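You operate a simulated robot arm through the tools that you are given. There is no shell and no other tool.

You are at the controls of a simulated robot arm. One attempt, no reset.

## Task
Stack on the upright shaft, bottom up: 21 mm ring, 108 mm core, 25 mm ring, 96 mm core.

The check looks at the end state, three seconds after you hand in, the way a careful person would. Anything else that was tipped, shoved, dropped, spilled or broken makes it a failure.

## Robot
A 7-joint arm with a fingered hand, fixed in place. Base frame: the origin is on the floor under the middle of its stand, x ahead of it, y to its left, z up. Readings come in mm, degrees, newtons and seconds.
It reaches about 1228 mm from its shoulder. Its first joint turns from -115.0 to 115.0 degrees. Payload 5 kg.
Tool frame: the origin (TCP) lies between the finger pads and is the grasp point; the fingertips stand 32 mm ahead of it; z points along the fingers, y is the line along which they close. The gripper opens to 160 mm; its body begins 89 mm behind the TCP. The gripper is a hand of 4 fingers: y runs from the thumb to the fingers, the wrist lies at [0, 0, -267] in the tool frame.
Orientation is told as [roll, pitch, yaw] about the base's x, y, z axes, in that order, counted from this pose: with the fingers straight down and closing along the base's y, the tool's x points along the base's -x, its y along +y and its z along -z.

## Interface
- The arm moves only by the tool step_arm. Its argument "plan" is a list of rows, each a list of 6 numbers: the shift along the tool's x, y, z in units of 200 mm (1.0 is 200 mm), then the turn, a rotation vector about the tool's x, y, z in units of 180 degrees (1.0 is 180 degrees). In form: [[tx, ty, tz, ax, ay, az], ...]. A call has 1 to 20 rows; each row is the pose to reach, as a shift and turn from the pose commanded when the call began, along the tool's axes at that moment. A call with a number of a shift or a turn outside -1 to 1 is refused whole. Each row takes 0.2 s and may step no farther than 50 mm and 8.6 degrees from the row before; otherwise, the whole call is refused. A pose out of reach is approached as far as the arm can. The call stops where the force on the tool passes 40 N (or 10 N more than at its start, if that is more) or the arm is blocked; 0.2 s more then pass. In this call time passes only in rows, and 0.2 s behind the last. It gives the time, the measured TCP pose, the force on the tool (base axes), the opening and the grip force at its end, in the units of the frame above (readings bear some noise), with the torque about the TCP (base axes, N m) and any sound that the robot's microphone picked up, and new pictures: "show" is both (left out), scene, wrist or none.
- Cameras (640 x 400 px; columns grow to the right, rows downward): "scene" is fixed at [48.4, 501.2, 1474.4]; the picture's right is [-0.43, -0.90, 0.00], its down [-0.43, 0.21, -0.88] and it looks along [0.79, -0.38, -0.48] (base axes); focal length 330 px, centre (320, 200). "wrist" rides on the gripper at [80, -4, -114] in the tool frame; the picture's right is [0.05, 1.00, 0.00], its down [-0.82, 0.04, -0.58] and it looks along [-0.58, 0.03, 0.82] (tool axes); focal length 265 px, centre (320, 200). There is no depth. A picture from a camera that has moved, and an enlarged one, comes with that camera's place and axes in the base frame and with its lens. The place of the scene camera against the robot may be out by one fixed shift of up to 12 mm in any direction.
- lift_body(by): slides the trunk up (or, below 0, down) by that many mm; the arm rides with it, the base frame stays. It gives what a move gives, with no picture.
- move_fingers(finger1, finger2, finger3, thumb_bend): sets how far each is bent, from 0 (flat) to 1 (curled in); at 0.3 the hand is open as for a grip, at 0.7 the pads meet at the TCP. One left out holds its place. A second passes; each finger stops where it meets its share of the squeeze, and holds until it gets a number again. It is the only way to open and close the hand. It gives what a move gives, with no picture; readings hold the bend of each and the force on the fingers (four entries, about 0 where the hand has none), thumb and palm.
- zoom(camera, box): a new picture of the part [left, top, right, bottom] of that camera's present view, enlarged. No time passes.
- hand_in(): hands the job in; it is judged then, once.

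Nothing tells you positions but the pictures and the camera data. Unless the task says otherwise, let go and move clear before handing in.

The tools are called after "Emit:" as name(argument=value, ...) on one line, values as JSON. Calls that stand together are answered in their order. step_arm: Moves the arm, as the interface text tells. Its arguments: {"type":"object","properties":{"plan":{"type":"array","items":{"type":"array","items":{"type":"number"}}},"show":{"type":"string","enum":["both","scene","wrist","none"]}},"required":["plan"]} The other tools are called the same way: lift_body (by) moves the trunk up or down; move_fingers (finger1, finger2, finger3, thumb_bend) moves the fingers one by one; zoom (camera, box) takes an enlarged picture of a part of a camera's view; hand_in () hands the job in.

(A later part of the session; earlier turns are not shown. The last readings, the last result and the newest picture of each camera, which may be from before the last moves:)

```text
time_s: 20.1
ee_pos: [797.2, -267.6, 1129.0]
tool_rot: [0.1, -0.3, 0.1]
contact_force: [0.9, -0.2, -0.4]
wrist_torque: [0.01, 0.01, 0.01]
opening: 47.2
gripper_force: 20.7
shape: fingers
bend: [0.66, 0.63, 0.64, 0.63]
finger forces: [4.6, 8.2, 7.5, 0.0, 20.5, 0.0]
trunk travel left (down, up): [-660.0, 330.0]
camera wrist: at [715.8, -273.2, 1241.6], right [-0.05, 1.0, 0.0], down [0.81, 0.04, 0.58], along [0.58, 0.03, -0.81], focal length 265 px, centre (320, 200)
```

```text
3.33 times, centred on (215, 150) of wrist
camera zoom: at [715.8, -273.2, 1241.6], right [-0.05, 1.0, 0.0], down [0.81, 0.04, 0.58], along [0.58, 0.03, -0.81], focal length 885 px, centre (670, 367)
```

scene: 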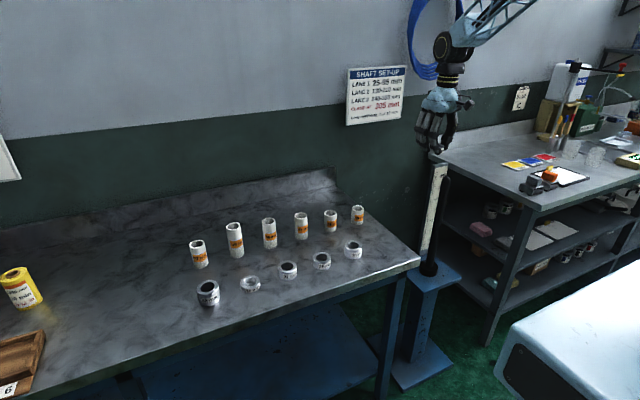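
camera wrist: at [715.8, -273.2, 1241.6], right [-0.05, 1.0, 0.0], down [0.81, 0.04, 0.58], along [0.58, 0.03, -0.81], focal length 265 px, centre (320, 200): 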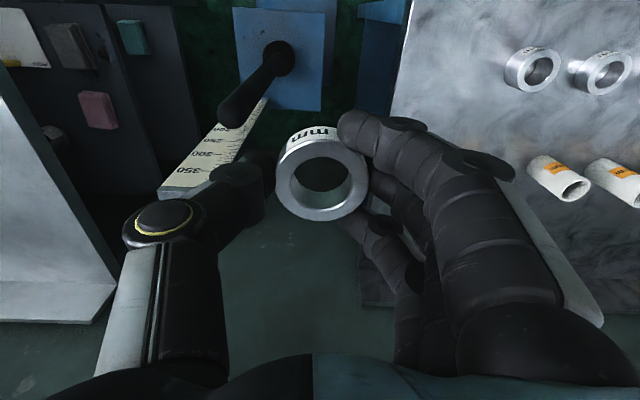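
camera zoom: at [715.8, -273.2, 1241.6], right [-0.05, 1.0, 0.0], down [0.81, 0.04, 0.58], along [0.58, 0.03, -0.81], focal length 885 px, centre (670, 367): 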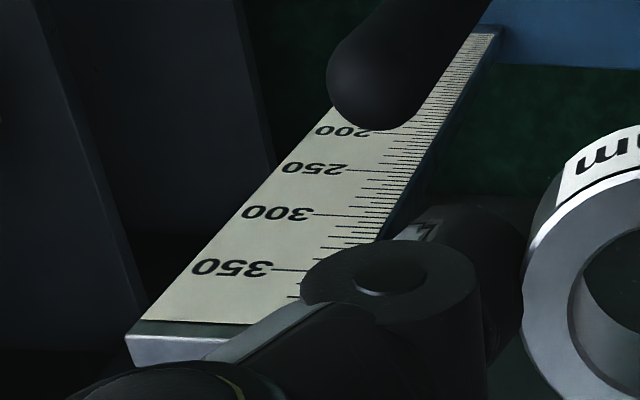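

The shaft axis is about 10 mm further in x and 92 mm further in -y from the ring centre. I'll move there, staying above the nose, and verify the alignment.

Emit:
step_arm(plan=[[-0.024, -0.23, 0, 0, 0, 0], [-0.0485, -0.44, 0, 0, 0, 0], [-0.0485, -0.462, 0, 0, 0, 0]], show="both")

Emit:
zoom(camera="wrist", box=[240, 20, 400, 220])

Emit:
zoom(camera="scene", box=[400, 80, 500, 220])

```text
time_s: 20.9
ee_pos: [808.1, -360.6, 1125.7]
tool_rot: [-0.1, -0.3, 0.0]
contact_force: [0.4, -0.4, -0.4]
wrist_torque: [0.01, 0.01, 0.01]
opening: 47.3
gripper_force: 20.0
shape: fingers
bend: [0.66, 0.63, 0.64, 0.64]
finger forces: [4.4, 8.3, 7.7, 0.1, 20.3, 0.1]
trunk travel left (down, up): [-660.0, 330.0]
camera wrist: at [727.3, -365.4, 1239.2], right [-0.05, 1.0, 0.0], down [0.81, 0.04, 0.58], along [0.58, 0.03, -0.81], focal length 265 px, centre (320, 200)
```

scene: 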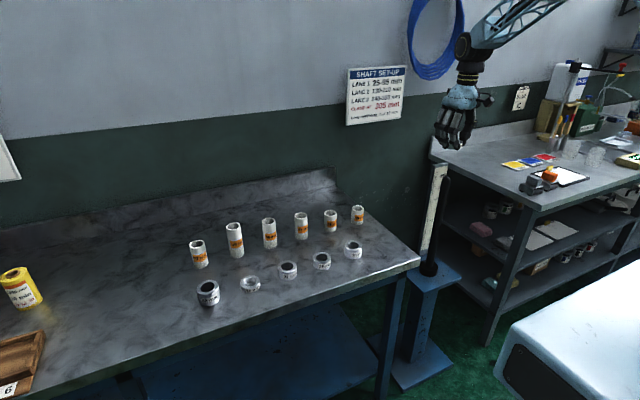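
wrist: 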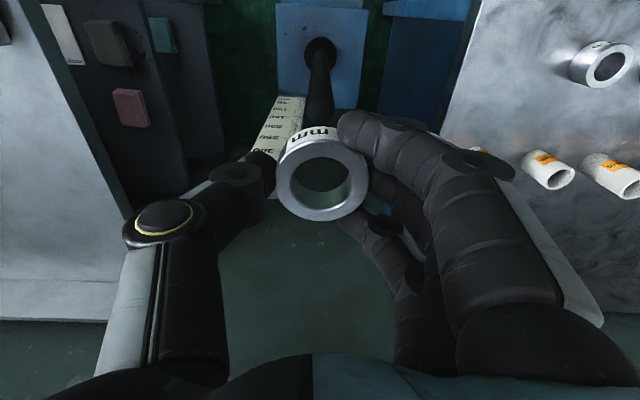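

```text
2.00 times, centred on (320, 120) of wrist
camera zoom: at [727.3, -365.4, 1239.2], right [-0.05, 1.0, 0.0], down [0.81, 0.04, 0.58], along [0.58, 0.03, -0.81], focal length 531 px, centre (320, 360)
```

zoom: 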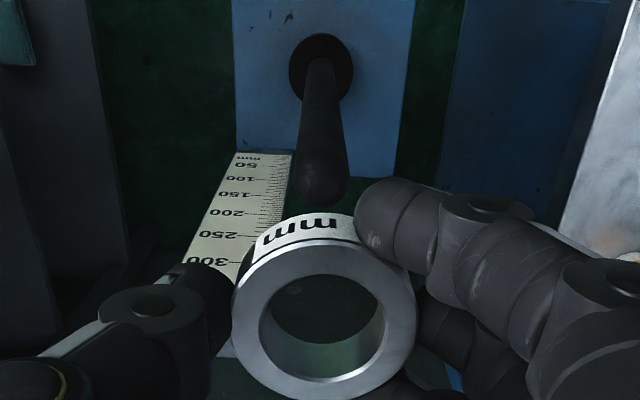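

```text
2.86 times, centred on (450, 150) of scene
camera zoom: at [48.4, 501.2, 1474.4], right [-0.43, -0.9, 0.0], down [-0.43, 0.21, -0.88], along [0.79, -0.38, -0.48], focal length 942 px, centre (-51, 343)
```

zoom: 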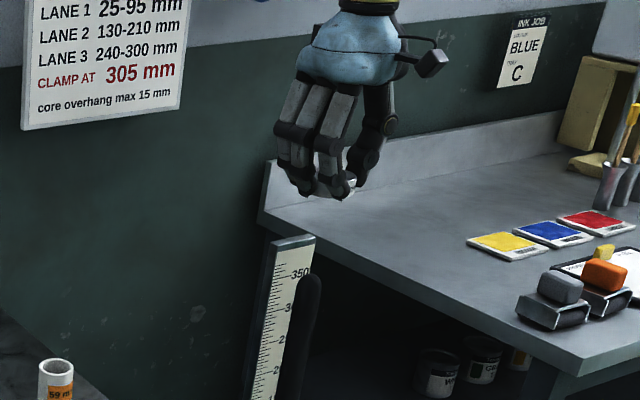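

The nose, collar and ring centre line up within about 1 mm, well inside the bore's clearance. I'll lower the ring over the nose in small force-guarded steps.

Emit:
step_arm(plan=[[-0.005, 0, 0.15, 0, 0, 0], [-0.005, 0, 0.3, 0, 0, 0], [-0.005, 0, 0.42, 0, 0, 0], [-0.005, 0, 0.5, 0, 0, 0], [-0.005, 0, 0.56, 0, 0, 0], [-0.005, 0, 0.62, 0, 0, 0]], show="both")

Emit:
zoom(camera="wrist", box=[220, 80, 420, 240])

Emit:
zoom(camera="scene", box=[400, 110, 490, 220])

```text
time_s: 22.2
ee_pos: [809.6, -361.4, 1002.1]
tool_rot: [0.0, -0.2, 0.0]
contact_force: [0.5, 0.7, -0.2]
wrist_torque: [0.02, 0.01, 0.01]
opening: 47.1
gripper_force: 20.6
shape: fingers
bend: [0.67, 0.63, 0.64, 0.64]
finger forces: [4.6, 8.5, 7.8, 0.0, 20.2, 0.0]
trunk travel left (down, up): [-660.0, 330.0]
camera wrist: at [728.5, -366.9, 1115.2], right [-0.05, 1.0, 0.0], down [0.81, 0.04, 0.58], along [0.58, 0.03, -0.81], focal length 265 px, centre (320, 200)
```

scene: 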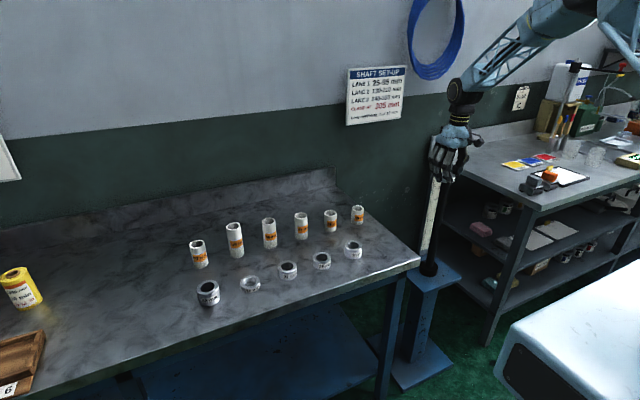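
wrist: 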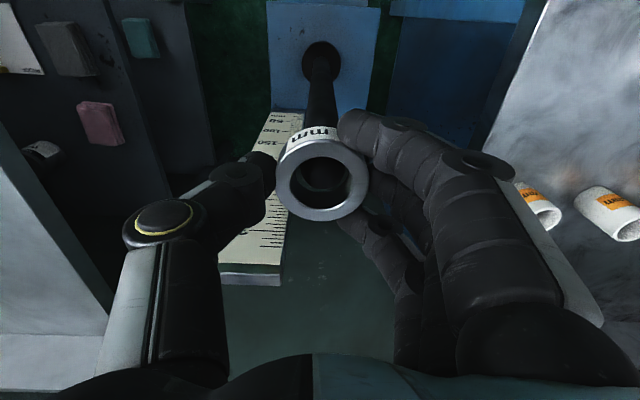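

```text
2.50 times, centred on (320, 160) of wrist
camera zoom: at [728.5, -366.9, 1115.2], right [-0.05, 1.0, 0.0], down [0.81, 0.04, 0.58], along [0.58, 0.03, -0.81], focal length 664 px, centre (320, 300)
```

zoom: 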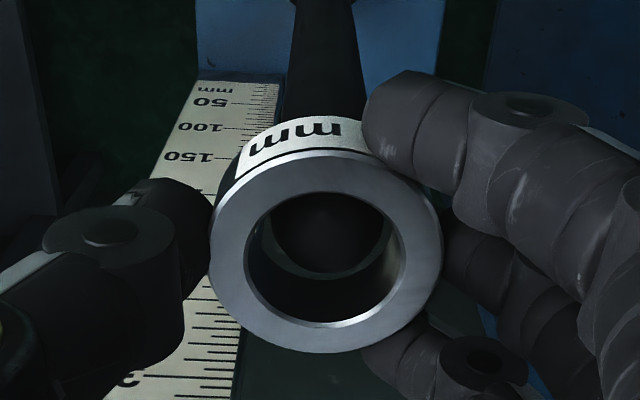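

```text
3.64 times, centred on (445, 165) of scene
camera zoom: at [48.4, 501.2, 1474.4], right [-0.43, -0.9, 0.0], down [-0.43, 0.21, -0.88], along [0.79, -0.38, -0.48], focal length 1199 px, centre (-134, 327)
```

zoom: 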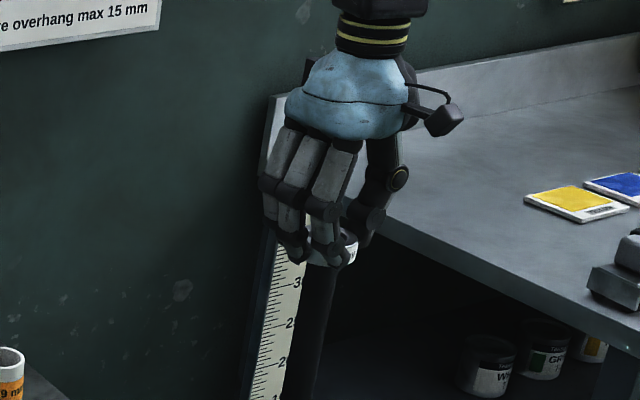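

The nose is centred in the bore. Continuing down the shaft until the nose is well up inside the hand.

Emit:
step_arm(plan=[[0, 0, 0.08, 0, 0, 0], [0, 0, 0.16, 0, 0, 0], [0, 0, 0.24, 0, 0, 0], [0, 0, 0.32, 0, 0, 0], [0, 0, 0.38, 0, 0, 0], [0, 0, 0.42, 0, 0, 0]], show="both")

Emit:
zoom(camera="wrist", box=[220, 80, 420, 240])

Emit:
zoom(camera="scene", box=[400, 120, 490, 230])

```text
time_s: 23.6
ee_pos: [810.1, -363.2, 918.8]
tool_rot: [0.0, -0.3, 0.1]
contact_force: [-6.2, 3.3, -0.6]
wrist_torque: [0.13, 0.13, 0.01]
opening: 47.0
gripper_force: 21.6
shape: fingers
bend: [0.66, 0.63, 0.64, 0.64]
finger forces: [6.8, 9.4, 7.9, 0.0, 19.3, 0.1]
trunk travel left (down, up): [-660.0, 330.0]
camera wrist: at [729.3, -368.7, 1031.9], right [-0.05, 1.0, 0.0], down [0.81, 0.04, 0.58], along [0.58, 0.03, -0.81], focal length 265 px, centre (320, 200)
```

scene: 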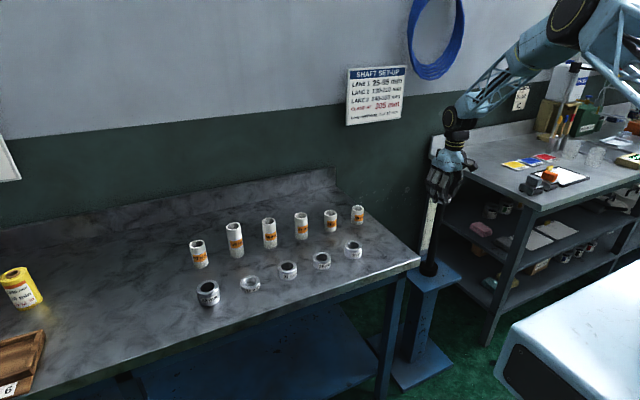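
wrist: 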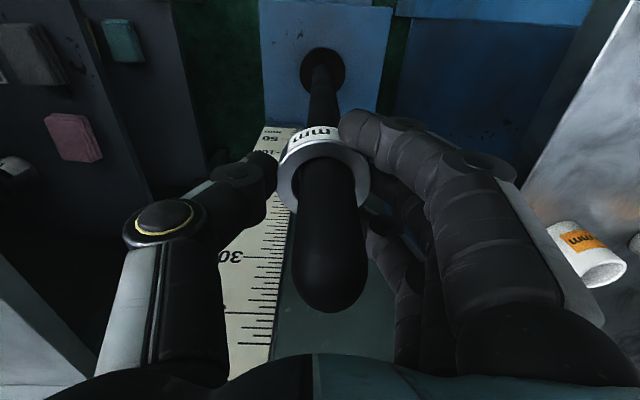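

```text
2.50 times, centred on (320, 160) of wrist
camera zoom: at [729.3, -368.7, 1031.9], right [-0.05, 1.0, 0.0], down [0.81, 0.04, 0.58], along [0.58, 0.03, -0.81], focal length 664 px, centre (320, 300)
```

zoom: 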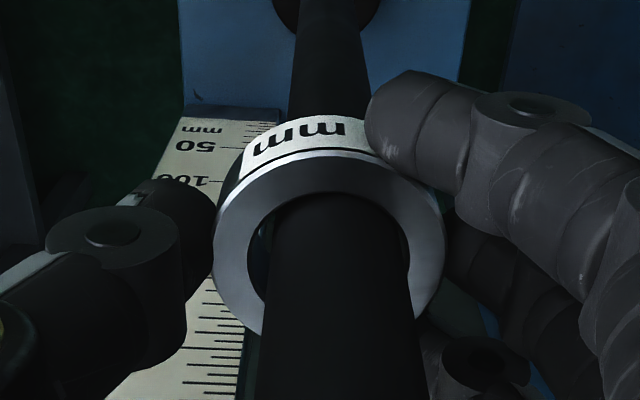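

```text
3.64 times, centred on (445, 175) of scene
camera zoom: at [48.4, 501.2, 1474.4], right [-0.43, -0.9, 0.0], down [-0.43, 0.21, -0.88], along [0.79, -0.38, -0.48], focal length 1199 px, centre (-134, 291)
```

zoom: 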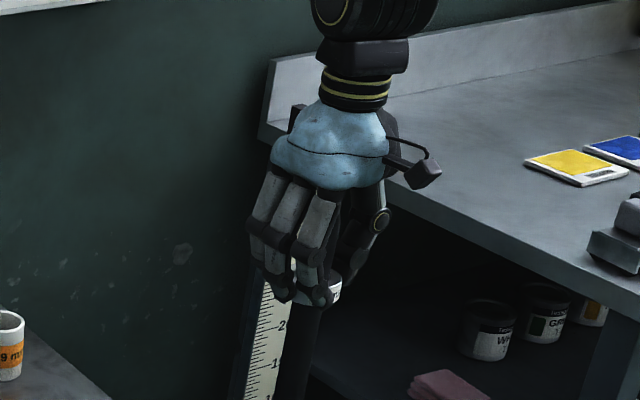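

The ring has drifted a few mm and is lightly touching the shaft (force about 7 N). I'll recentre by about 3 mm in -x and 2.5 mm in +y.

Emit:
step_arm(plan=[[0.008, 0.006, 0, 0, 0, 0], [0.015, 0.012, 0, 0, 0, 0]], show="wrist")

Emit:
zoom(camera="wrist", box=[220, 80, 420, 240])

```text
time_s: 24.2
ee_pos: [809.8, -361.3, 918.2]
tool_rot: [0.0, -0.3, 0.1]
contact_force: [0.2, 0.3, -1.1]
wrist_torque: [0.0, 0.01, -0.02]
opening: 46.9
gripper_force: 20.9
shape: fingers
bend: [0.67, 0.63, 0.64, 0.64]
finger forces: [5.1, 8.3, 8.7, 0.0, 20.6, 0.0]
trunk travel left (down, up): [-660.0, 330.0]
camera wrist: at [728.0, -366.4, 1031.9], right [-0.05, 1.0, 0.0], down [0.81, 0.04, 0.58], along [0.58, 0.03, -0.81], focal length 265 px, centre (320, 200)
```

wrist: 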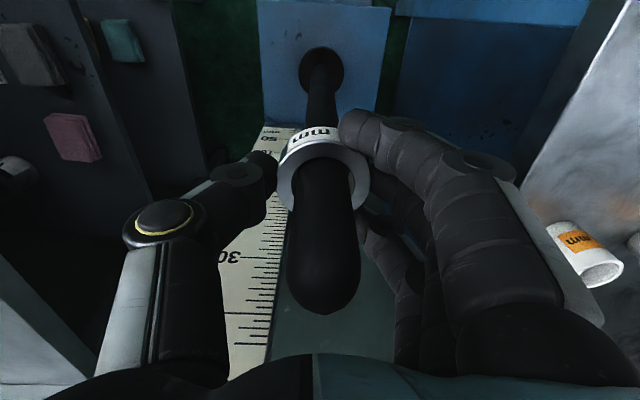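

```text
2.50 times, centred on (320, 160) of wrist
camera zoom: at [728.0, -366.4, 1031.9], right [-0.05, 1.0, 0.0], down [0.81, 0.04, 0.58], along [0.58, 0.03, -0.81], focal length 664 px, centre (320, 300)
```

zoom: 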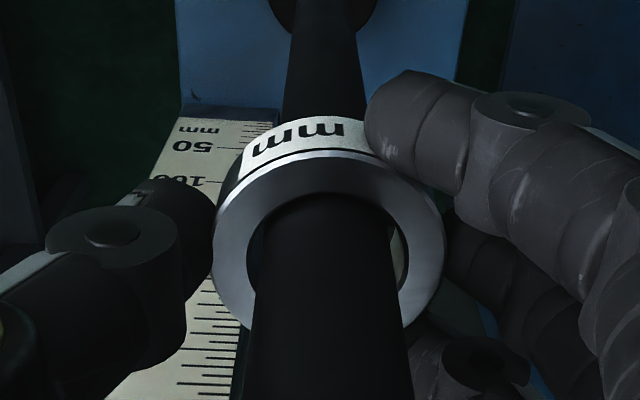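

The ring is free on the shaft now with no side force. The hand can't go further with the nose near the palm, so I'll open the fingers and let the ring slide down to the collar.

Emit:
move_fingers(finger1=0.45, finger2=0.45, finger3=0.45, thumb_bend=0.45)

Emit:
zoom(camera="wrist", box=[220, 0, 420, 240])

Emit:
zoom(camera="scene", box=[390, 150, 490, 300])

```text
time_s: 25.2
ee_pos: [808.9, -360.7, 917.8]
tool_rot: [0.0, -0.4, 0.1]
contact_force: [0.9, -0.1, 0.1]
wrist_torque: [0.01, -0.01, 0.01]
opening: 110.6
gripper_force: 0.1
shape: fingers
bend: [0.45, 0.45, 0.45, 0.45]
finger forces: [0.0, 0.0, 0.0, 0.1, 0.0, 0.0]
trunk travel left (down, up): [-660.0, 330.0]
```

```text
1.67 times, centred on (320, 120) of wrist
camera zoom: at [727.8, -366.1, 1031.8], right [-0.05, 1.0, 0.0], down [0.81, 0.04, 0.58], along [0.58, 0.03, -0.81], focal length 442 px, centre (320, 333)
```

zoom: 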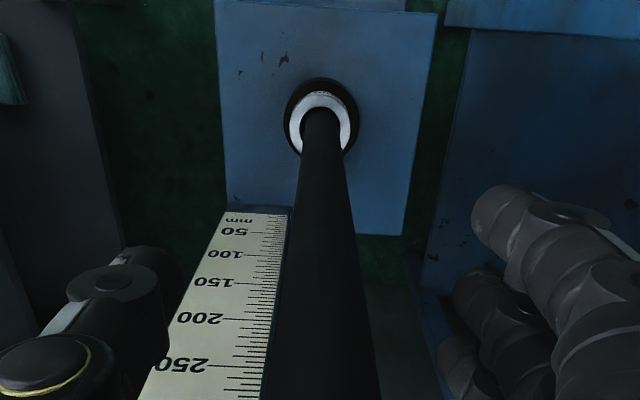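

```text
2.67 times, centred on (440, 225) of scene
camera zoom: at [48.4, 501.2, 1474.4], right [-0.43, -0.9, 0.0], down [-0.43, 0.21, -0.88], along [0.79, -0.38, -0.48], focal length 880 px, centre (0, 133)
```

zoom: 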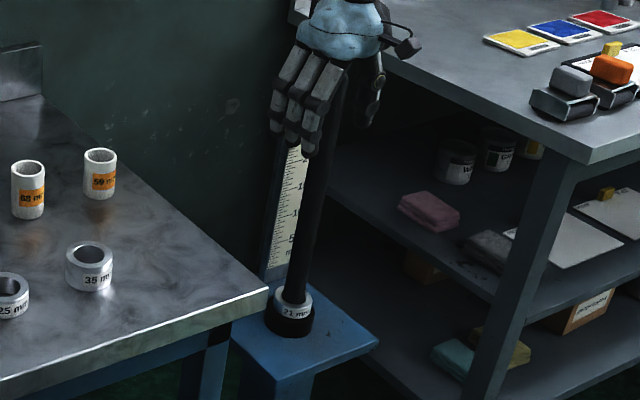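

The 21 mm ring is seated on the collar. Next I'll raise clear of the nose and travel over the bench toward the 108 mm core (estimated near x=930, y=374).

Emit:
lift_body(by=170)

Emit:
step_arm(plan=[[0, 0.24, 0, 0, 0, 0], [0, 0.48, 0, 0, 0, 0], [0, 0.72, 0, 0, 0, 0], [0, 0.96, 0, 0, 0, 0]], show="none")

Emit:
step_arm(plan=[[0, 0.24, 0, 0, 0, 0], [0, 0.48, 0, 0, 0, 0], [0, 0.72, 0, 0, 0, 0], [0, 0.96, 0, 0, 0, 0]], show="none")

Emit:
step_arm(plan=[[0, 0.24, 0, 0, 0, 0], [0, 0.48, 0, 0, 0, 0], [0, 0.72, 0, 0, 0, 0], [0, 0.96, 0, 0, 0, 0]], show="both")

```text
time_s: 27.2
ee_pos: [809.7, -361.4, 1088.4]
tool_rot: [0.0, -0.2, 0.0]
contact_force: [-0.1, 0.2, -0.2]
wrist_torque: [-0.02, -0.04, 0.0]
opening: 110.6
gripper_force: 0.0
shape: fingers
bend: [0.45, 0.45, 0.45, 0.45]
finger forces: [0.1, 0.0, 0.1, 0.1, 0.0, 0.0]
trunk travel left (down, up): [-830.0, 160.0]
```

```text
time_s: 28.2
ee_pos: [807.1, -167.1, 1086.2]
tool_rot: [0.0, -0.3, 0.1]
contact_force: [-1.0, -0.7, -0.8]
wrist_torque: [0.02, 0.02, 0.0]
opening: 110.9
gripper_force: 0.2
shape: fingers
bend: [0.45, 0.45, 0.45, 0.45]
finger forces: [0.1, 0.1, 0.0, 0.0, 0.0, 0.0]
trunk travel left (down, up): [-830.0, 160.0]
```

```text
time_s: 29.2
ee_pos: [807.3, 26.5, 1086.9]
tool_rot: [0.0, -0.3, 0.0]
contact_force: [-0.7, 0.3, 0.3]
wrist_torque: [-0.01, 0.01, 0.01]
opening: 110.8
gripper_force: 0.2
shape: fingers
bend: [0.45, 0.45, 0.45, 0.45]
finger forces: [0.0, 0.1, 0.0, 0.0, 0.0, 0.0]
trunk travel left (down, up): [-830.0, 160.0]
```

```text
time_s: 30.2
ee_pos: [808.1, 218.4, 1087.6]
tool_rot: [-0.1, -0.4, -0.1]
contact_force: [0.3, 0.4, 0.2]
wrist_torque: [0.01, -0.01, -0.01]
opening: 111.2
gripper_force: 0.0
shape: fingers
bend: [0.45, 0.45, 0.45, 0.45]
finger forces: [0.0, 0.1, 0.0, 0.1, 0.1, 0.0]
trunk travel left (down, up): [-830.0, 160.0]
camera wrist: at [725.7, 213.3, 1200.6], right [-0.05, 1.0, 0.0], down [0.81, 0.04, 0.58], along [0.58, 0.03, -0.81], focal length 265 px, centre (320, 200)
```

scene: 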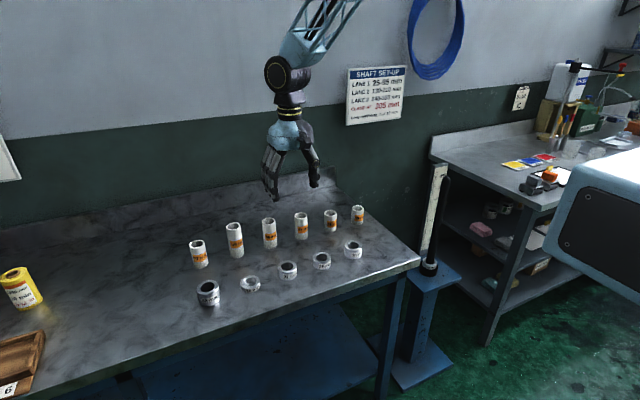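
wrist: 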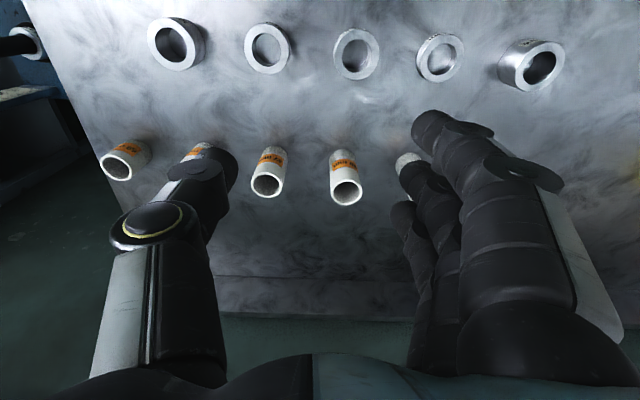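

The hand is over core 96 now; the 108 mm core is the next one to the left. I'll move over to it and then tilt the hand 45° at this safe height.

Emit:
step_arm(plan=[[0.05, 0.24, 0, 0, 0, 0], [0.1, 0.48, 0, 0, 0, 0], [0.1, 0.7, 0, 0, 0, 0], [0.1, 0.78, 0, 0, 0, 0]], show="wrist")

Emit:
zoom(camera="wrist", box=[200, 20, 440, 220])

```text
time_s: 31.2
ee_pos: [785.4, 368.2, 1083.6]
tool_rot: [-0.1, -0.1, 0.0]
contact_force: [0.9, -0.1, 0.0]
wrist_torque: [0.01, 0.02, 0.0]
opening: 110.8
gripper_force: 0.0
shape: fingers
bend: [0.45, 0.45, 0.45, 0.45]
finger forces: [0.1, 0.0, 0.1, 0.1, 0.0, 0.0]
trunk travel left (down, up): [-830.0, 160.0]
camera wrist: at [704.2, 363.7, 1198.5], right [-0.05, 1.0, 0.0], down [0.81, 0.04, 0.58], along [0.58, 0.03, -0.81], focal length 265 px, centre (320, 200)
```

wrist: 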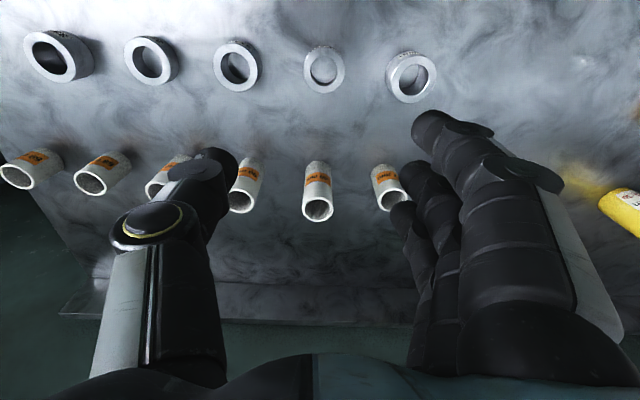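

```text
2.00 times, centred on (320, 120) of wrist
camera zoom: at [704.2, 363.7, 1198.5], right [-0.05, 1.0, 0.0], down [0.81, 0.04, 0.58], along [0.58, 0.03, -0.81], focal length 531 px, centre (320, 360)
```

zoom: 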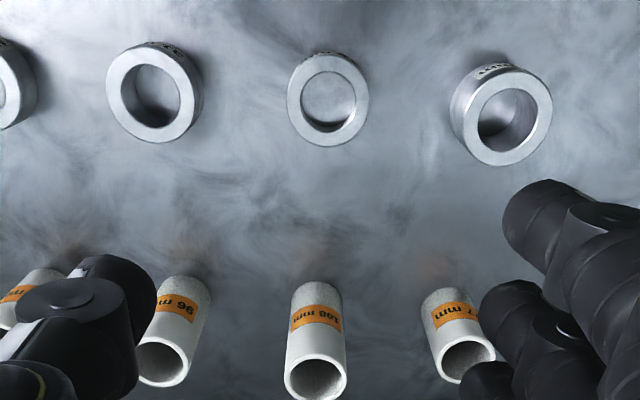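

The 108 mm core is at about (927, 372). Now I'll tilt the hand 45° and lower the trunk to line up an approach along the fingers' direction.

Emit:
step_arm(plan=[[0, 0, 0, 0, -0.045, 0], [0, 0, 0, 0, -0.09, 0], [0, 0, 0, 0, -0.135, 0], [0, 0, 0, 0, -0.18, 0], [0, 0, 0, 0, -0.225, 0], [0, 0, 0, 0, -0.2485, 0]], show="none")

Emit:
lift_body(by=-110)

Emit:
step_arm(plan=[[-0.06, 0.01, 0.06, 0, 0, 0], [-0.12, 0.02, 0.12, 0, 0, 0]], show="both")

Emit:
zoom(camera="wrist", box=[160, 40, 480, 240])

```text
time_s: 32.6
ee_pos: [786.1, 375.2, 1089.1]
tool_rot: [-0.1, -45.4, 0.3]
contact_force: [-1.6, -0.6, 1.3]
wrist_torque: [-0.02, 0.01, 0.0]
opening: 111.3
gripper_force: 0.1
shape: fingers
bend: [0.45, 0.45, 0.45, 0.45]
finger forces: [0.0, 0.1, 0.1, 0.1, 0.0, 0.0]
trunk travel left (down, up): [-830.0, 160.0]
```

```text
time_s: 34.0
ee_pos: [787.1, 371.3, 978.3]
tool_rot: [-0.1, -44.9, 0.1]
contact_force: [0.3, -0.4, -0.4]
wrist_torque: [-0.01, 0.03, 0.01]
opening: 111.4
gripper_force: 0.1
shape: fingers
bend: [0.45, 0.45, 0.45, 0.45]
finger forces: [0.1, 0.0, 0.0, 0.1, 0.0, 0.0]
trunk travel left (down, up): [-720.0, 270.0]
```

```text
time_s: 34.6
ee_pos: [823.1, 375.3, 975.1]
tool_rot: [-0.2, -44.9, 0.3]
contact_force: [1.0, 0.3, -0.5]
wrist_torque: [0.0, 0.0, 0.0]
opening: 111.6
gripper_force: 0.0
shape: fingers
bend: [0.45, 0.45, 0.45, 0.45]
finger forces: [0.0, 0.0, 0.0, 0.0, 0.1, 0.1]
trunk travel left (down, up): [-720.0, 270.0]
camera wrist: at [684.8, 368.5, 999.1], right [-0.04, 1.0, -0.04], down [0.17, 0.04, 0.98], along [0.98, 0.03, -0.17], focal length 265 px, centre (320, 200)
```

scene: 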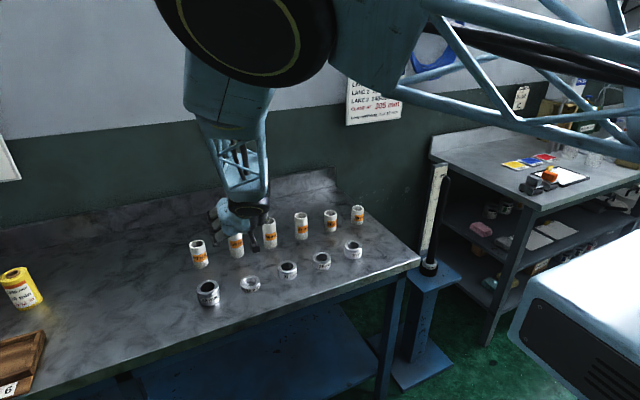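
wrist: 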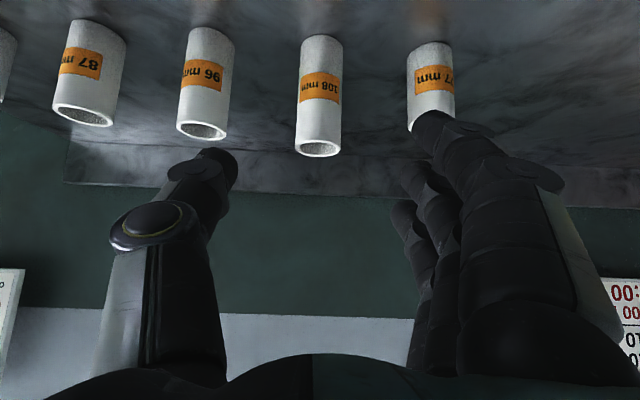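

```text
2.00 times, centred on (320, 140) of wrist
camera zoom: at [684.8, 368.5, 999.1], right [-0.04, 1.0, -0.04], down [0.17, 0.04, 0.98], along [0.98, 0.03, -0.17], focal length 531 px, centre (320, 320)
```

zoom: 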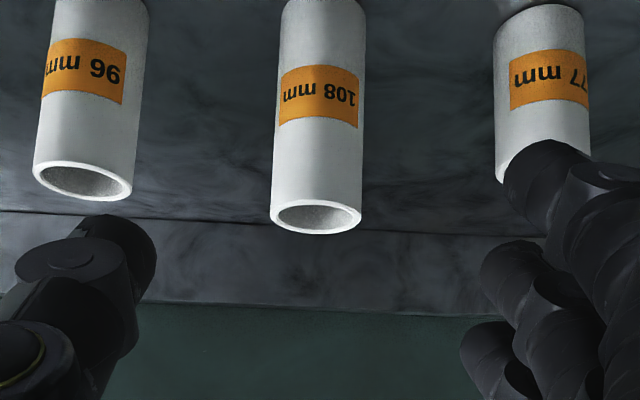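

The core is nearly centred between thumb and fingers, about 103 mm forward and 110 mm down. I'll narrow the preshape and approach along the finger direction in two stages.

Emit:
move_fingers(finger1=0.5, finger2=0.5, finger3=0.5, thumb_bend=0.5)

Emit:
step_arm(plan=[[0.006, -0.0035, 0.15, 0, 0, 0], [0.012, -0.0035, 0.3, 0, 0, 0], [0.015, -0.0035, 0.4, 0, 0, 0]], show="both")

Emit:
zoom(camera="wrist", box=[160, 40, 480, 240])

Emit:
zoom(camera="scene", box=[170, 170, 310, 310])

```text
time_s: 35.6
ee_pos: [822.0, 373.7, 975.6]
tool_rot: [0.0, -45.0, 0.1]
contact_force: [0.1, -0.8, -0.5]
wrist_torque: [-0.02, 0.01, 0.02]
opening: 92.2
gripper_force: 0.1
shape: fingers
bend: [0.5, 0.5, 0.5, 0.5]
finger forces: [0.0, 0.0, 0.1, 0.1, 0.1, 0.1]
trunk travel left (down, up): [-720.0, 270.0]
```

```text
time_s: 36.4
ee_pos: [876.2, 371.7, 918.5]
tool_rot: [-0.1, -45.0, 0.2]
contact_force: [-0.9, 0.3, 0.5]
wrist_torque: [0.02, -0.02, -0.02]
opening: 92.3
gripper_force: 0.2
shape: fingers
bend: [0.5, 0.5, 0.5, 0.5]
finger forces: [0.0, 0.1, 0.0, 0.0, 0.0, 0.0]
trunk travel left (down, up): [-720.0, 270.0]
camera wrist: at [738.8, 367.4, 941.8], right [-0.04, 1.0, -0.04], down [0.17, 0.04, 0.98], along [0.98, 0.03, -0.17], focal length 265 px, centre (320, 200)
```

scene: 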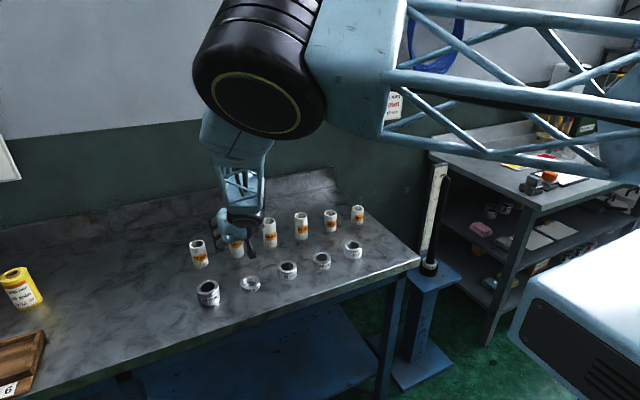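
wrist: 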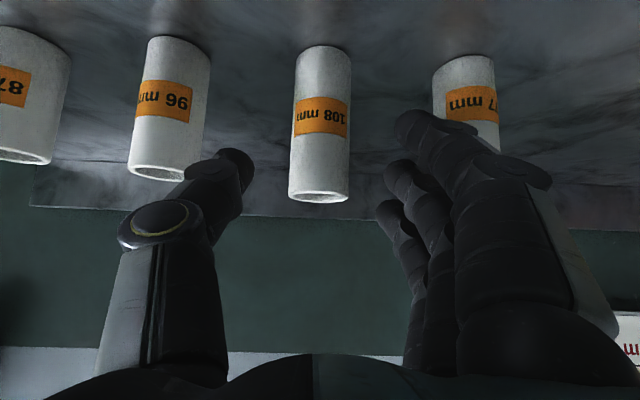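

```text
2.00 times, centred on (320, 140) of wrist
camera zoom: at [738.8, 367.4, 941.8], right [-0.04, 1.0, -0.04], down [0.17, 0.04, 0.98], along [0.98, 0.03, -0.17], focal length 531 px, centre (320, 320)
```

zoom: 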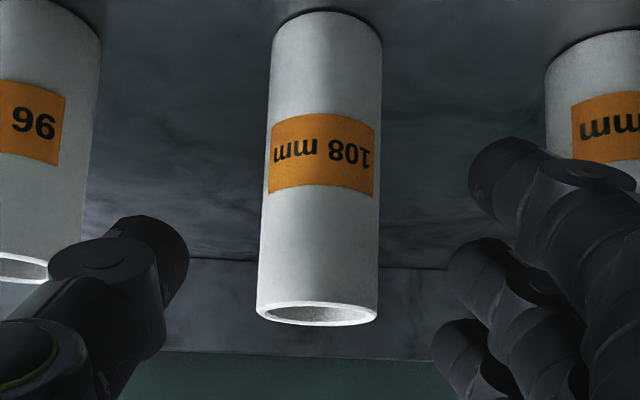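

```text
2.86 times, centred on (240, 240) of scene
camera zoom: at [48.4, 501.2, 1474.4], right [-0.43, -0.9, 0.0], down [-0.43, 0.21, -0.88], along [0.79, -0.38, -0.48], focal length 942 px, centre (549, 86)
```

zoom: 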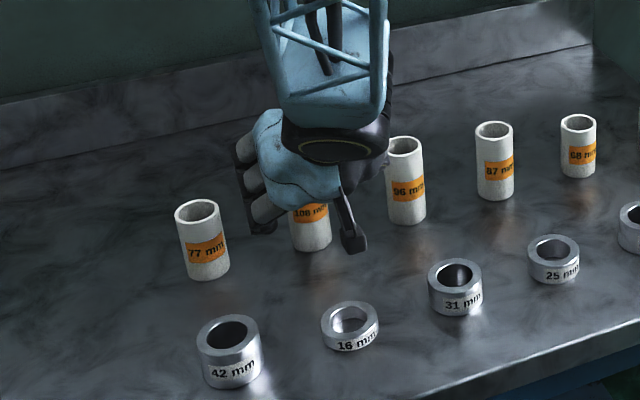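

Core 108 is centred within 1 mm sideways, 47 mm forward and about 53 mm down to the planned grip height. Moving in.

Emit:
step_arm(plan=[[0.006, 0.002, 0.12, 0, 0, 0], [0.012, 0.003, 0.24, 0, 0, 0], [0.019, 0.003, 0.355, 0, 0, 0]], show="both")

Emit:
zoom(camera="wrist", box=[160, 40, 480, 240])

Emit:
zoom(camera="scene", box=[170, 170, 310, 310])

```text
time_s: 37.2
ee_pos: [925.1, 376.7, 866.7]
tool_rot: [-0.1, -45.0, 0.1]
contact_force: [0.0, -0.1, 0.7]
wrist_torque: [-0.02, -0.01, -0.02]
opening: 91.8
gripper_force: 0.1
shape: fingers
bend: [0.5, 0.5, 0.5, 0.5]
finger forces: [0.1, 0.0, 0.0, 0.1, 0.0, 0.1]
trunk travel left (down, up): [-720.0, 270.0]
camera wrist: at [787.4, 369.7, 889.7], right [-0.04, 1.0, -0.04], down [0.17, 0.04, 0.98], along [0.98, 0.03, -0.17], focal length 265 px, centre (320, 200)
```

scene: 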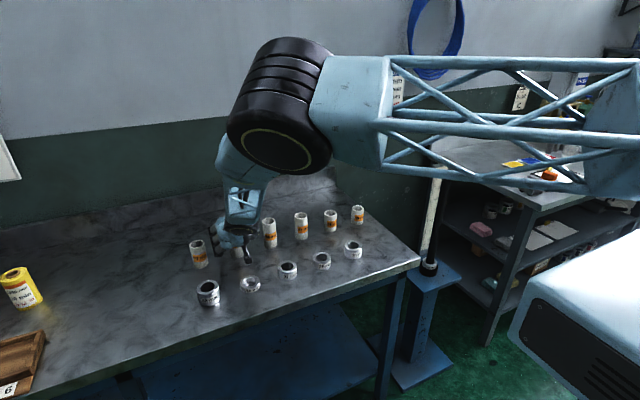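
wrist: 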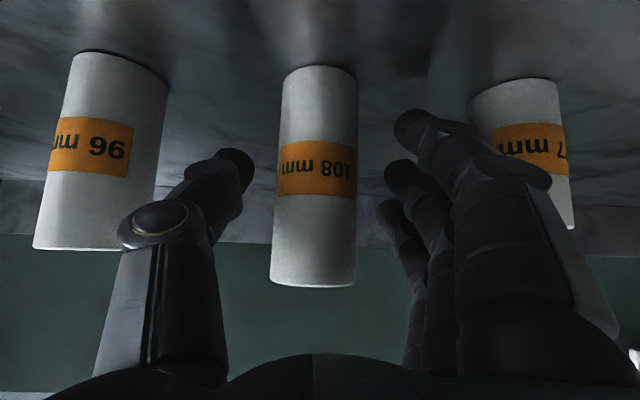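

```text
2.00 times, centred on (320, 140) of wrist
camera zoom: at [787.4, 369.7, 889.7], right [-0.04, 1.0, -0.04], down [0.17, 0.04, 0.98], along [0.98, 0.03, -0.17], focal length 531 px, centre (320, 320)
```

zoom: 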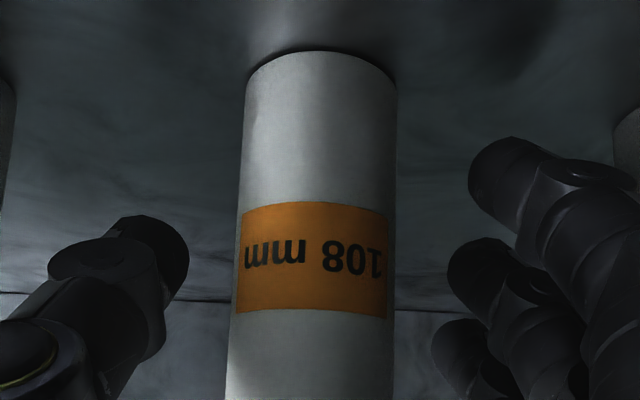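

```text
2.86 times, centred on (240, 240) of scene
camera zoom: at [48.4, 501.2, 1474.4], right [-0.43, -0.9, 0.0], down [-0.43, 0.21, -0.88], along [0.79, -0.38, -0.48], focal length 942 px, centre (549, 86)
```

zoom: 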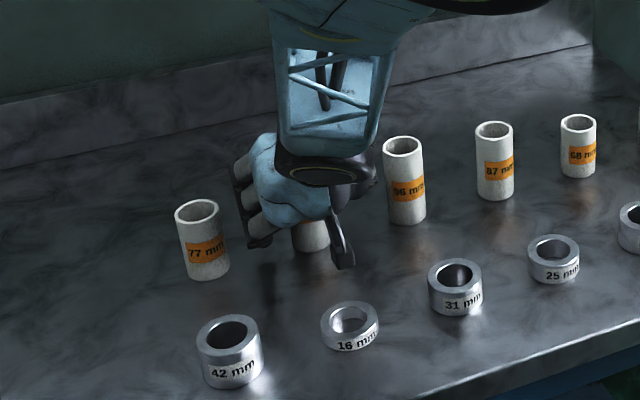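

The core sits between the fingers, about 1.8 mm toward the thumb side. I'll make that small correction and close the grip.

Emit:
step_arm(plan=[[-0.007, -0.008, 0.007, 0, 0, 0]], show="none")

Emit:
move_fingers(finger1=0.75, finger2=0.75, finger3=0.75, thumb_bend=0.75)

Emit:
zoom(camera="wrist", box=[160, 40, 480, 300])

Emit:
zoom(camera="scene", box=[190, 190, 290, 290])

```text
time_s: 37.6
ee_pos: [926.3, 374.1, 866.6]
tool_rot: [-0.1, -45.0, 0.1]
contact_force: [-0.7, -0.1, 0.1]
wrist_torque: [0.02, 0.04, -0.01]
opening: 91.6
gripper_force: 0.1
shape: fingers
bend: [0.5, 0.5, 0.5, 0.5]
finger forces: [0.0, 0.0, 0.1, 0.1, 0.0, 0.0]
trunk travel left (down, up): [-720.0, 270.0]
```

```text
time_s: 38.6
ee_pos: [925.9, 373.2, 865.8]
tool_rot: [0.0, -45.0, 0.1]
contact_force: [-0.3, -0.7, 3.1]
wrist_torque: [0.01, 0.07, -0.01]
opening: 48.0
gripper_force: 21.4
shape: fingers
bend: [0.61, 0.63, 0.74, 0.67]
finger forces: [9.8, 8.0, 3.3, 0.2, 21.2, 0.1]
trunk travel left (down, up): [-720.0, 270.0]
```

```text
1.54 times, centred on (320, 170) of wrist
camera zoom: at [788.2, 367.9, 889.8], right [-0.04, 1.0, -0.04], down [0.17, 0.04, 0.98], along [0.99, 0.03, -0.17], focal length 408 px, centre (320, 246)
```

zoom: 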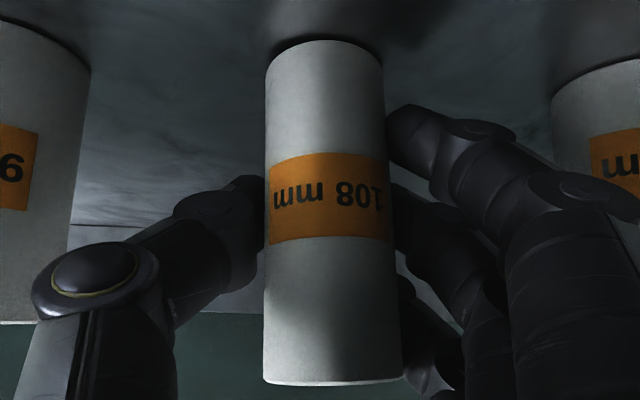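

```text
4.00 times, centred on (240, 240) of scene
camera zoom: at [48.4, 501.2, 1474.4], right [-0.43, -0.9, 0.0], down [-0.43, 0.21, -0.88], along [0.79, -0.38, -0.48], focal length 1319 px, centre (640, 40)
```

zoom: 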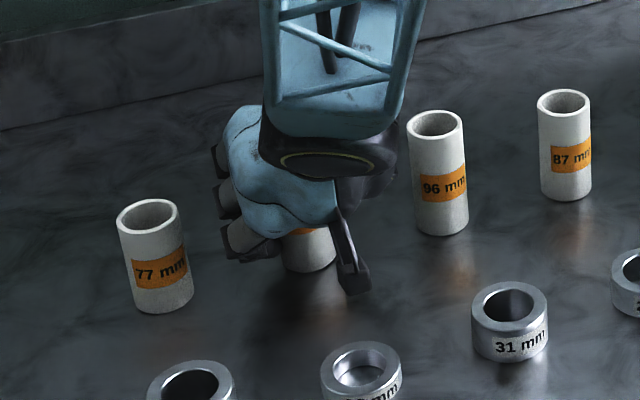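

The core is gripped (21 N). I'll lift straight up a little and check that it stays upright.

Emit:
step_arm(plan=[[-0.02, 0, -0.02, 0, 0, 0], [-0.06, 0, -0.06, 0, 0, 0], [-0.14, 0, -0.14, 0, 0, 0]], show="wrist")

Emit:
zoom(camera="wrist", box=[200, 40, 440, 300])

Emit:
zoom(camera="scene", box=[190, 180, 290, 280])

```text
time_s: 39.4
ee_pos: [925.9, 371.6, 905.2]
tool_rot: [-0.2, -45.0, 0.3]
contact_force: [0.4, -0.1, -1.3]
wrist_torque: [-0.01, 0.0, 0.01]
opening: 48.1
gripper_force: 20.1
shape: fingers
bend: [0.61, 0.63, 0.74, 0.67]
finger forces: [9.7, 8.0, 2.3, 0.0, 20.2, 0.1]
trunk travel left (down, up): [-720.0, 270.0]
camera wrist: at [788.4, 365.6, 928.6], right [-0.04, 1.0, -0.04], down [0.17, 0.04, 0.98], along [0.98, 0.03, -0.17], focal length 265 px, centre (320, 200)
```

wrist: 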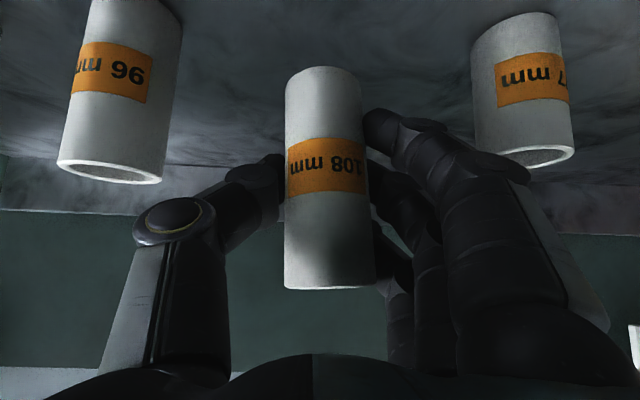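

```text
1.54 times, centred on (320, 170) of wrist
camera zoom: at [788.4, 365.6, 928.6], right [-0.04, 1.0, -0.04], down [0.17, 0.04, 0.98], along [0.98, 0.03, -0.17], focal length 408 px, centre (320, 246)
```

zoom: 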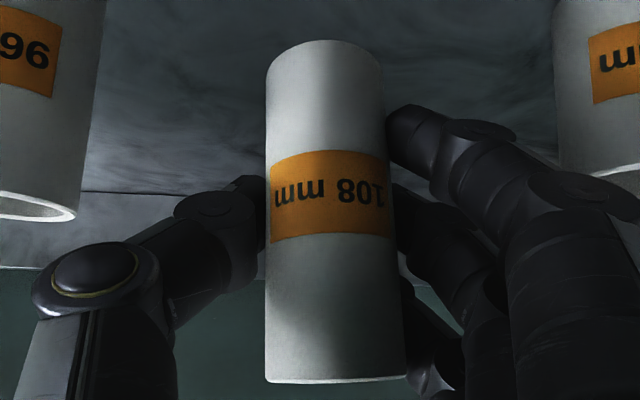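

```text
4.00 times, centred on (240, 230) of scene
camera zoom: at [48.4, 501.2, 1474.4], right [-0.43, -0.9, 0.0], down [-0.43, 0.21, -0.88], along [0.79, -0.38, -0.48], focal length 1319 px, centre (640, 80)
```

zoom: 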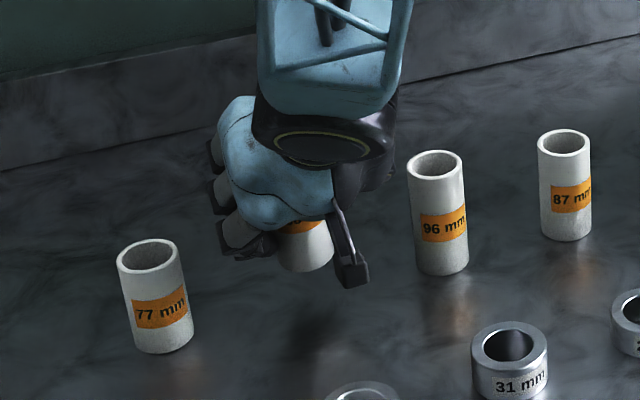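

The core is held nearly upright. I'll raise the trunk and carry it across above everything to near the shaft.

Emit:
lift_body(by=195)

Emit:
step_arm(plan=[[0.086, -0.19, -0.086, 0, 0, 0], [0.171, -0.38, -0.171, 0, 0, 0], [0.257, -0.57, -0.257, 0, 0, 0], [0.342, -0.76, -0.342, 0, 0, 0], [0.428, -0.95, -0.428, 0, 0, 0]], show="none")

Emit:
step_arm(plan=[[0, -0.24, 0, 0, 0, 0], [0, -0.48, 0, 0, 0, 0], [0, -0.72, 0, 0, 0, 0], [0, -0.95, 0, 0, 0, 0]], show="none")

Emit:
step_arm(plan=[[0, -0.24, 0, 0, 0, 0], [0, -0.48, 0, 0, 0, 0], [0, -0.72, 0, 0, 0, 0], [0, -0.95, 0, 0, 0, 0]], show="both")

```text
time_s: 41.5
ee_pos: [927.2, 372.2, 1099.8]
tool_rot: [-0.1, -45.0, 0.1]
contact_force: [-0.5, -0.3, -1.0]
wrist_torque: [0.04, 0.02, 0.0]
opening: 48.1
gripper_force: 20.5
shape: fingers
bend: [0.61, 0.63, 0.74, 0.67]
finger forces: [9.7, 8.0, 2.4, 0.0, 20.1, 0.1]
trunk travel left (down, up): [-915.0, 75.0]
```

```text
time_s: 42.7
ee_pos: [803.4, 183.1, 1100.3]
tool_rot: [0.1, -45.0, 0.1]
contact_force: [-1.0, -0.8, -0.4]
wrist_torque: [-0.02, 0.02, 0.03]
opening: 48.0
gripper_force: 19.6
shape: fingers
bend: [0.61, 0.63, 0.74, 0.68]
finger forces: [9.7, 7.8, 2.4, 0.1, 19.7, 0.0]
trunk travel left (down, up): [-915.0, 75.0]
```

```text
time_s: 43.7
ee_pos: [806.5, -12.2, 1102.2]
tool_rot: [0.0, -45.1, 0.1]
contact_force: [-0.5, -0.5, -0.5]
wrist_torque: [0.03, 0.0, -0.01]
opening: 48.1
gripper_force: 19.3
shape: fingers
bend: [0.61, 0.63, 0.74, 0.68]
finger forces: [9.5, 7.7, 2.1, 0.0, 19.5, 0.0]
trunk travel left (down, up): [-915.0, 75.0]
```

```text
time_s: 44.7
ee_pos: [806.4, -202.2, 1102.3]
tool_rot: [0.1, -45.1, 0.2]
contact_force: [0.1, 0.6, -0.7]
wrist_torque: [0.0, 0.01, -0.02]
opening: 48.1
gripper_force: 19.6
shape: fingers
bend: [0.61, 0.63, 0.74, 0.68]
finger forces: [9.5, 7.7, 2.1, 0.0, 19.4, 0.0]
trunk travel left (down, up): [-915.0, 75.0]
camera wrist: at [668.9, -208.1, 1125.0], right [-0.04, 1.0, -0.04], down [0.17, 0.04, 0.98], along [0.98, 0.03, -0.17], focal length 265 px, centre (320, 200)
```

scene: 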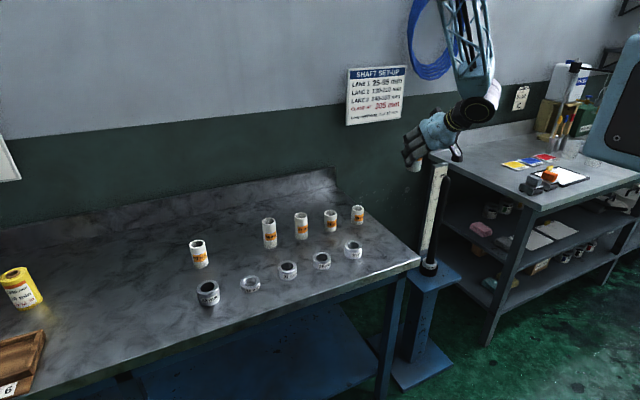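
wrist: 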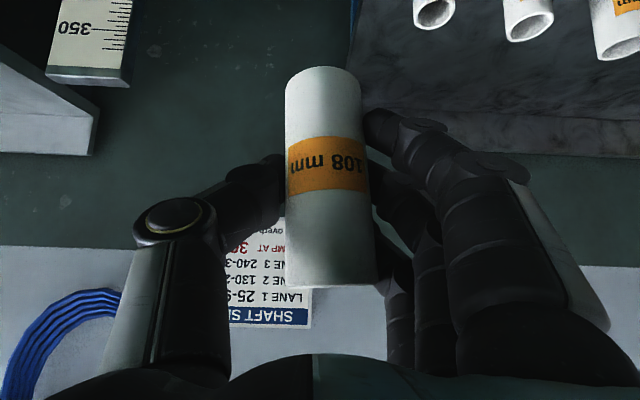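

The core leans a few degrees sideways in the grip. I'll measure that from an enlarged view before threading it onto the shaft.

Emit:
zoom(camera="wrist", box=[220, 50, 420, 300])

Emit:
zoom(camera="scene", box=[380, 80, 500, 200])

```text
1.60 times, centred on (320, 175) of wrist
camera zoom: at [668.9, -208.1, 1125.0], right [-0.04, 1.0, -0.04], down [0.17, 0.04, 0.98], along [0.98, 0.03, -0.17], focal length 425 px, centre (320, 240)
```

zoom: 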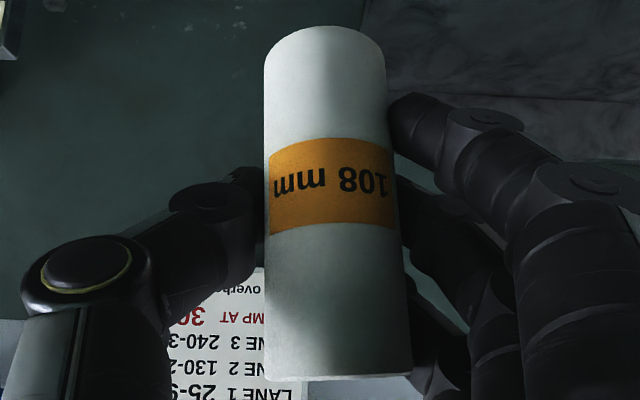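

```text
3.33 times, centred on (440, 140) of scene
camera zoom: at [48.4, 501.2, 1474.4], right [-0.43, -0.9, 0.0], down [-0.43, 0.21, -0.88], along [0.79, -0.38, -0.48], focal length 1100 px, centre (-80, 400)
```

zoom: 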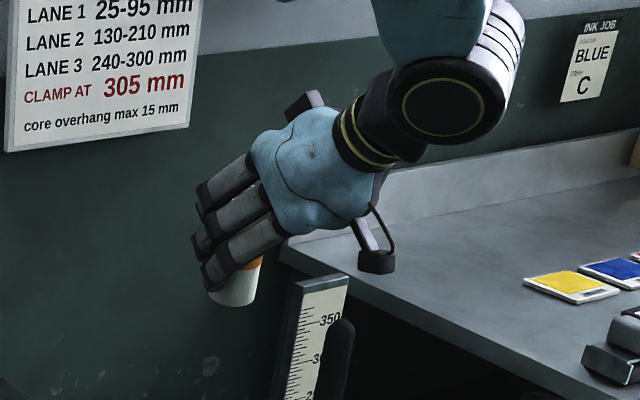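

The core leans about 4° (top toward +y). I'll roll the hand by that amount about the forward axis to bring it upright, and check.

Emit:
step_arm(plan=[[0, 0, 0, -0.008, 0, 0.008], [0, 0, 0, -0.0165, 0, 0.0165]], show="none")

Emit:
zoom(camera="wrist", box=[220, 50, 420, 300])

Emit:
zoom(camera="scene", box=[390, 120, 480, 200])

```text
time_s: 45.3
ee_pos: [808.0, -198.6, 1101.4]
tool_rot: [5.9, -44.8, -4.1]
contact_force: [-0.2, 0.2, -0.5]
wrist_torque: [-0.04, 0.02, 0.04]
opening: 48.1
gripper_force: 19.1
shape: fingers
bend: [0.61, 0.63, 0.74, 0.68]
finger forces: [9.5, 7.8, 2.1, 0.0, 19.5, 0.1]
trunk travel left (down, up): [-915.0, 75.0]
```

```text
1.60 times, centred on (320, 175) of wrist
camera zoom: at [669.4, -206.2, 1124.0], right [-0.04, 1.0, 0.04], down [0.17, -0.03, 0.99], along [0.98, 0.04, -0.17], focal length 425 px, centre (320, 240)
```

zoom: 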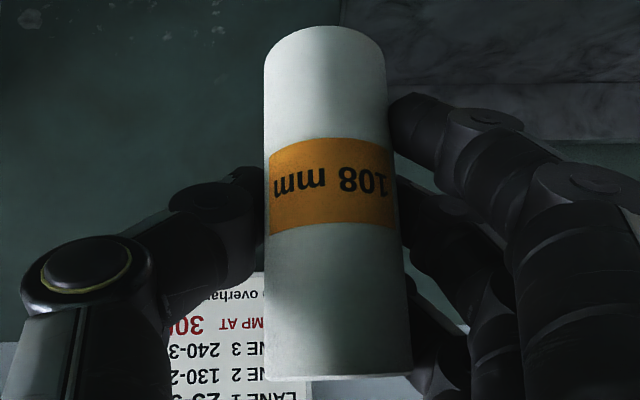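

```text
5.00 times, centred on (435, 160) of scene
camera zoom: at [48.4, 501.2, 1474.4], right [-0.43, -0.9, 0.0], down [-0.43, 0.21, -0.88], along [0.79, -0.38, -0.48], focal length 1649 px, centre (-255, 400)
```

zoom: 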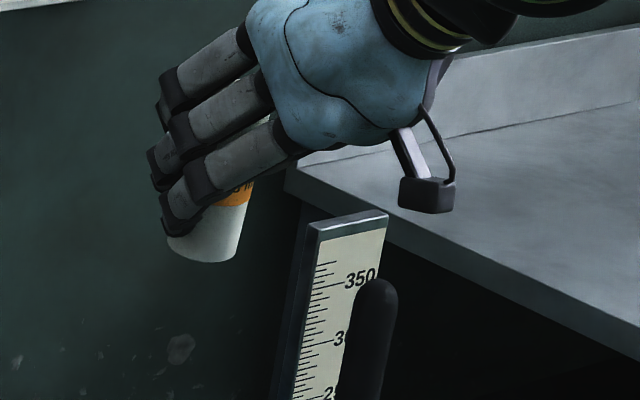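

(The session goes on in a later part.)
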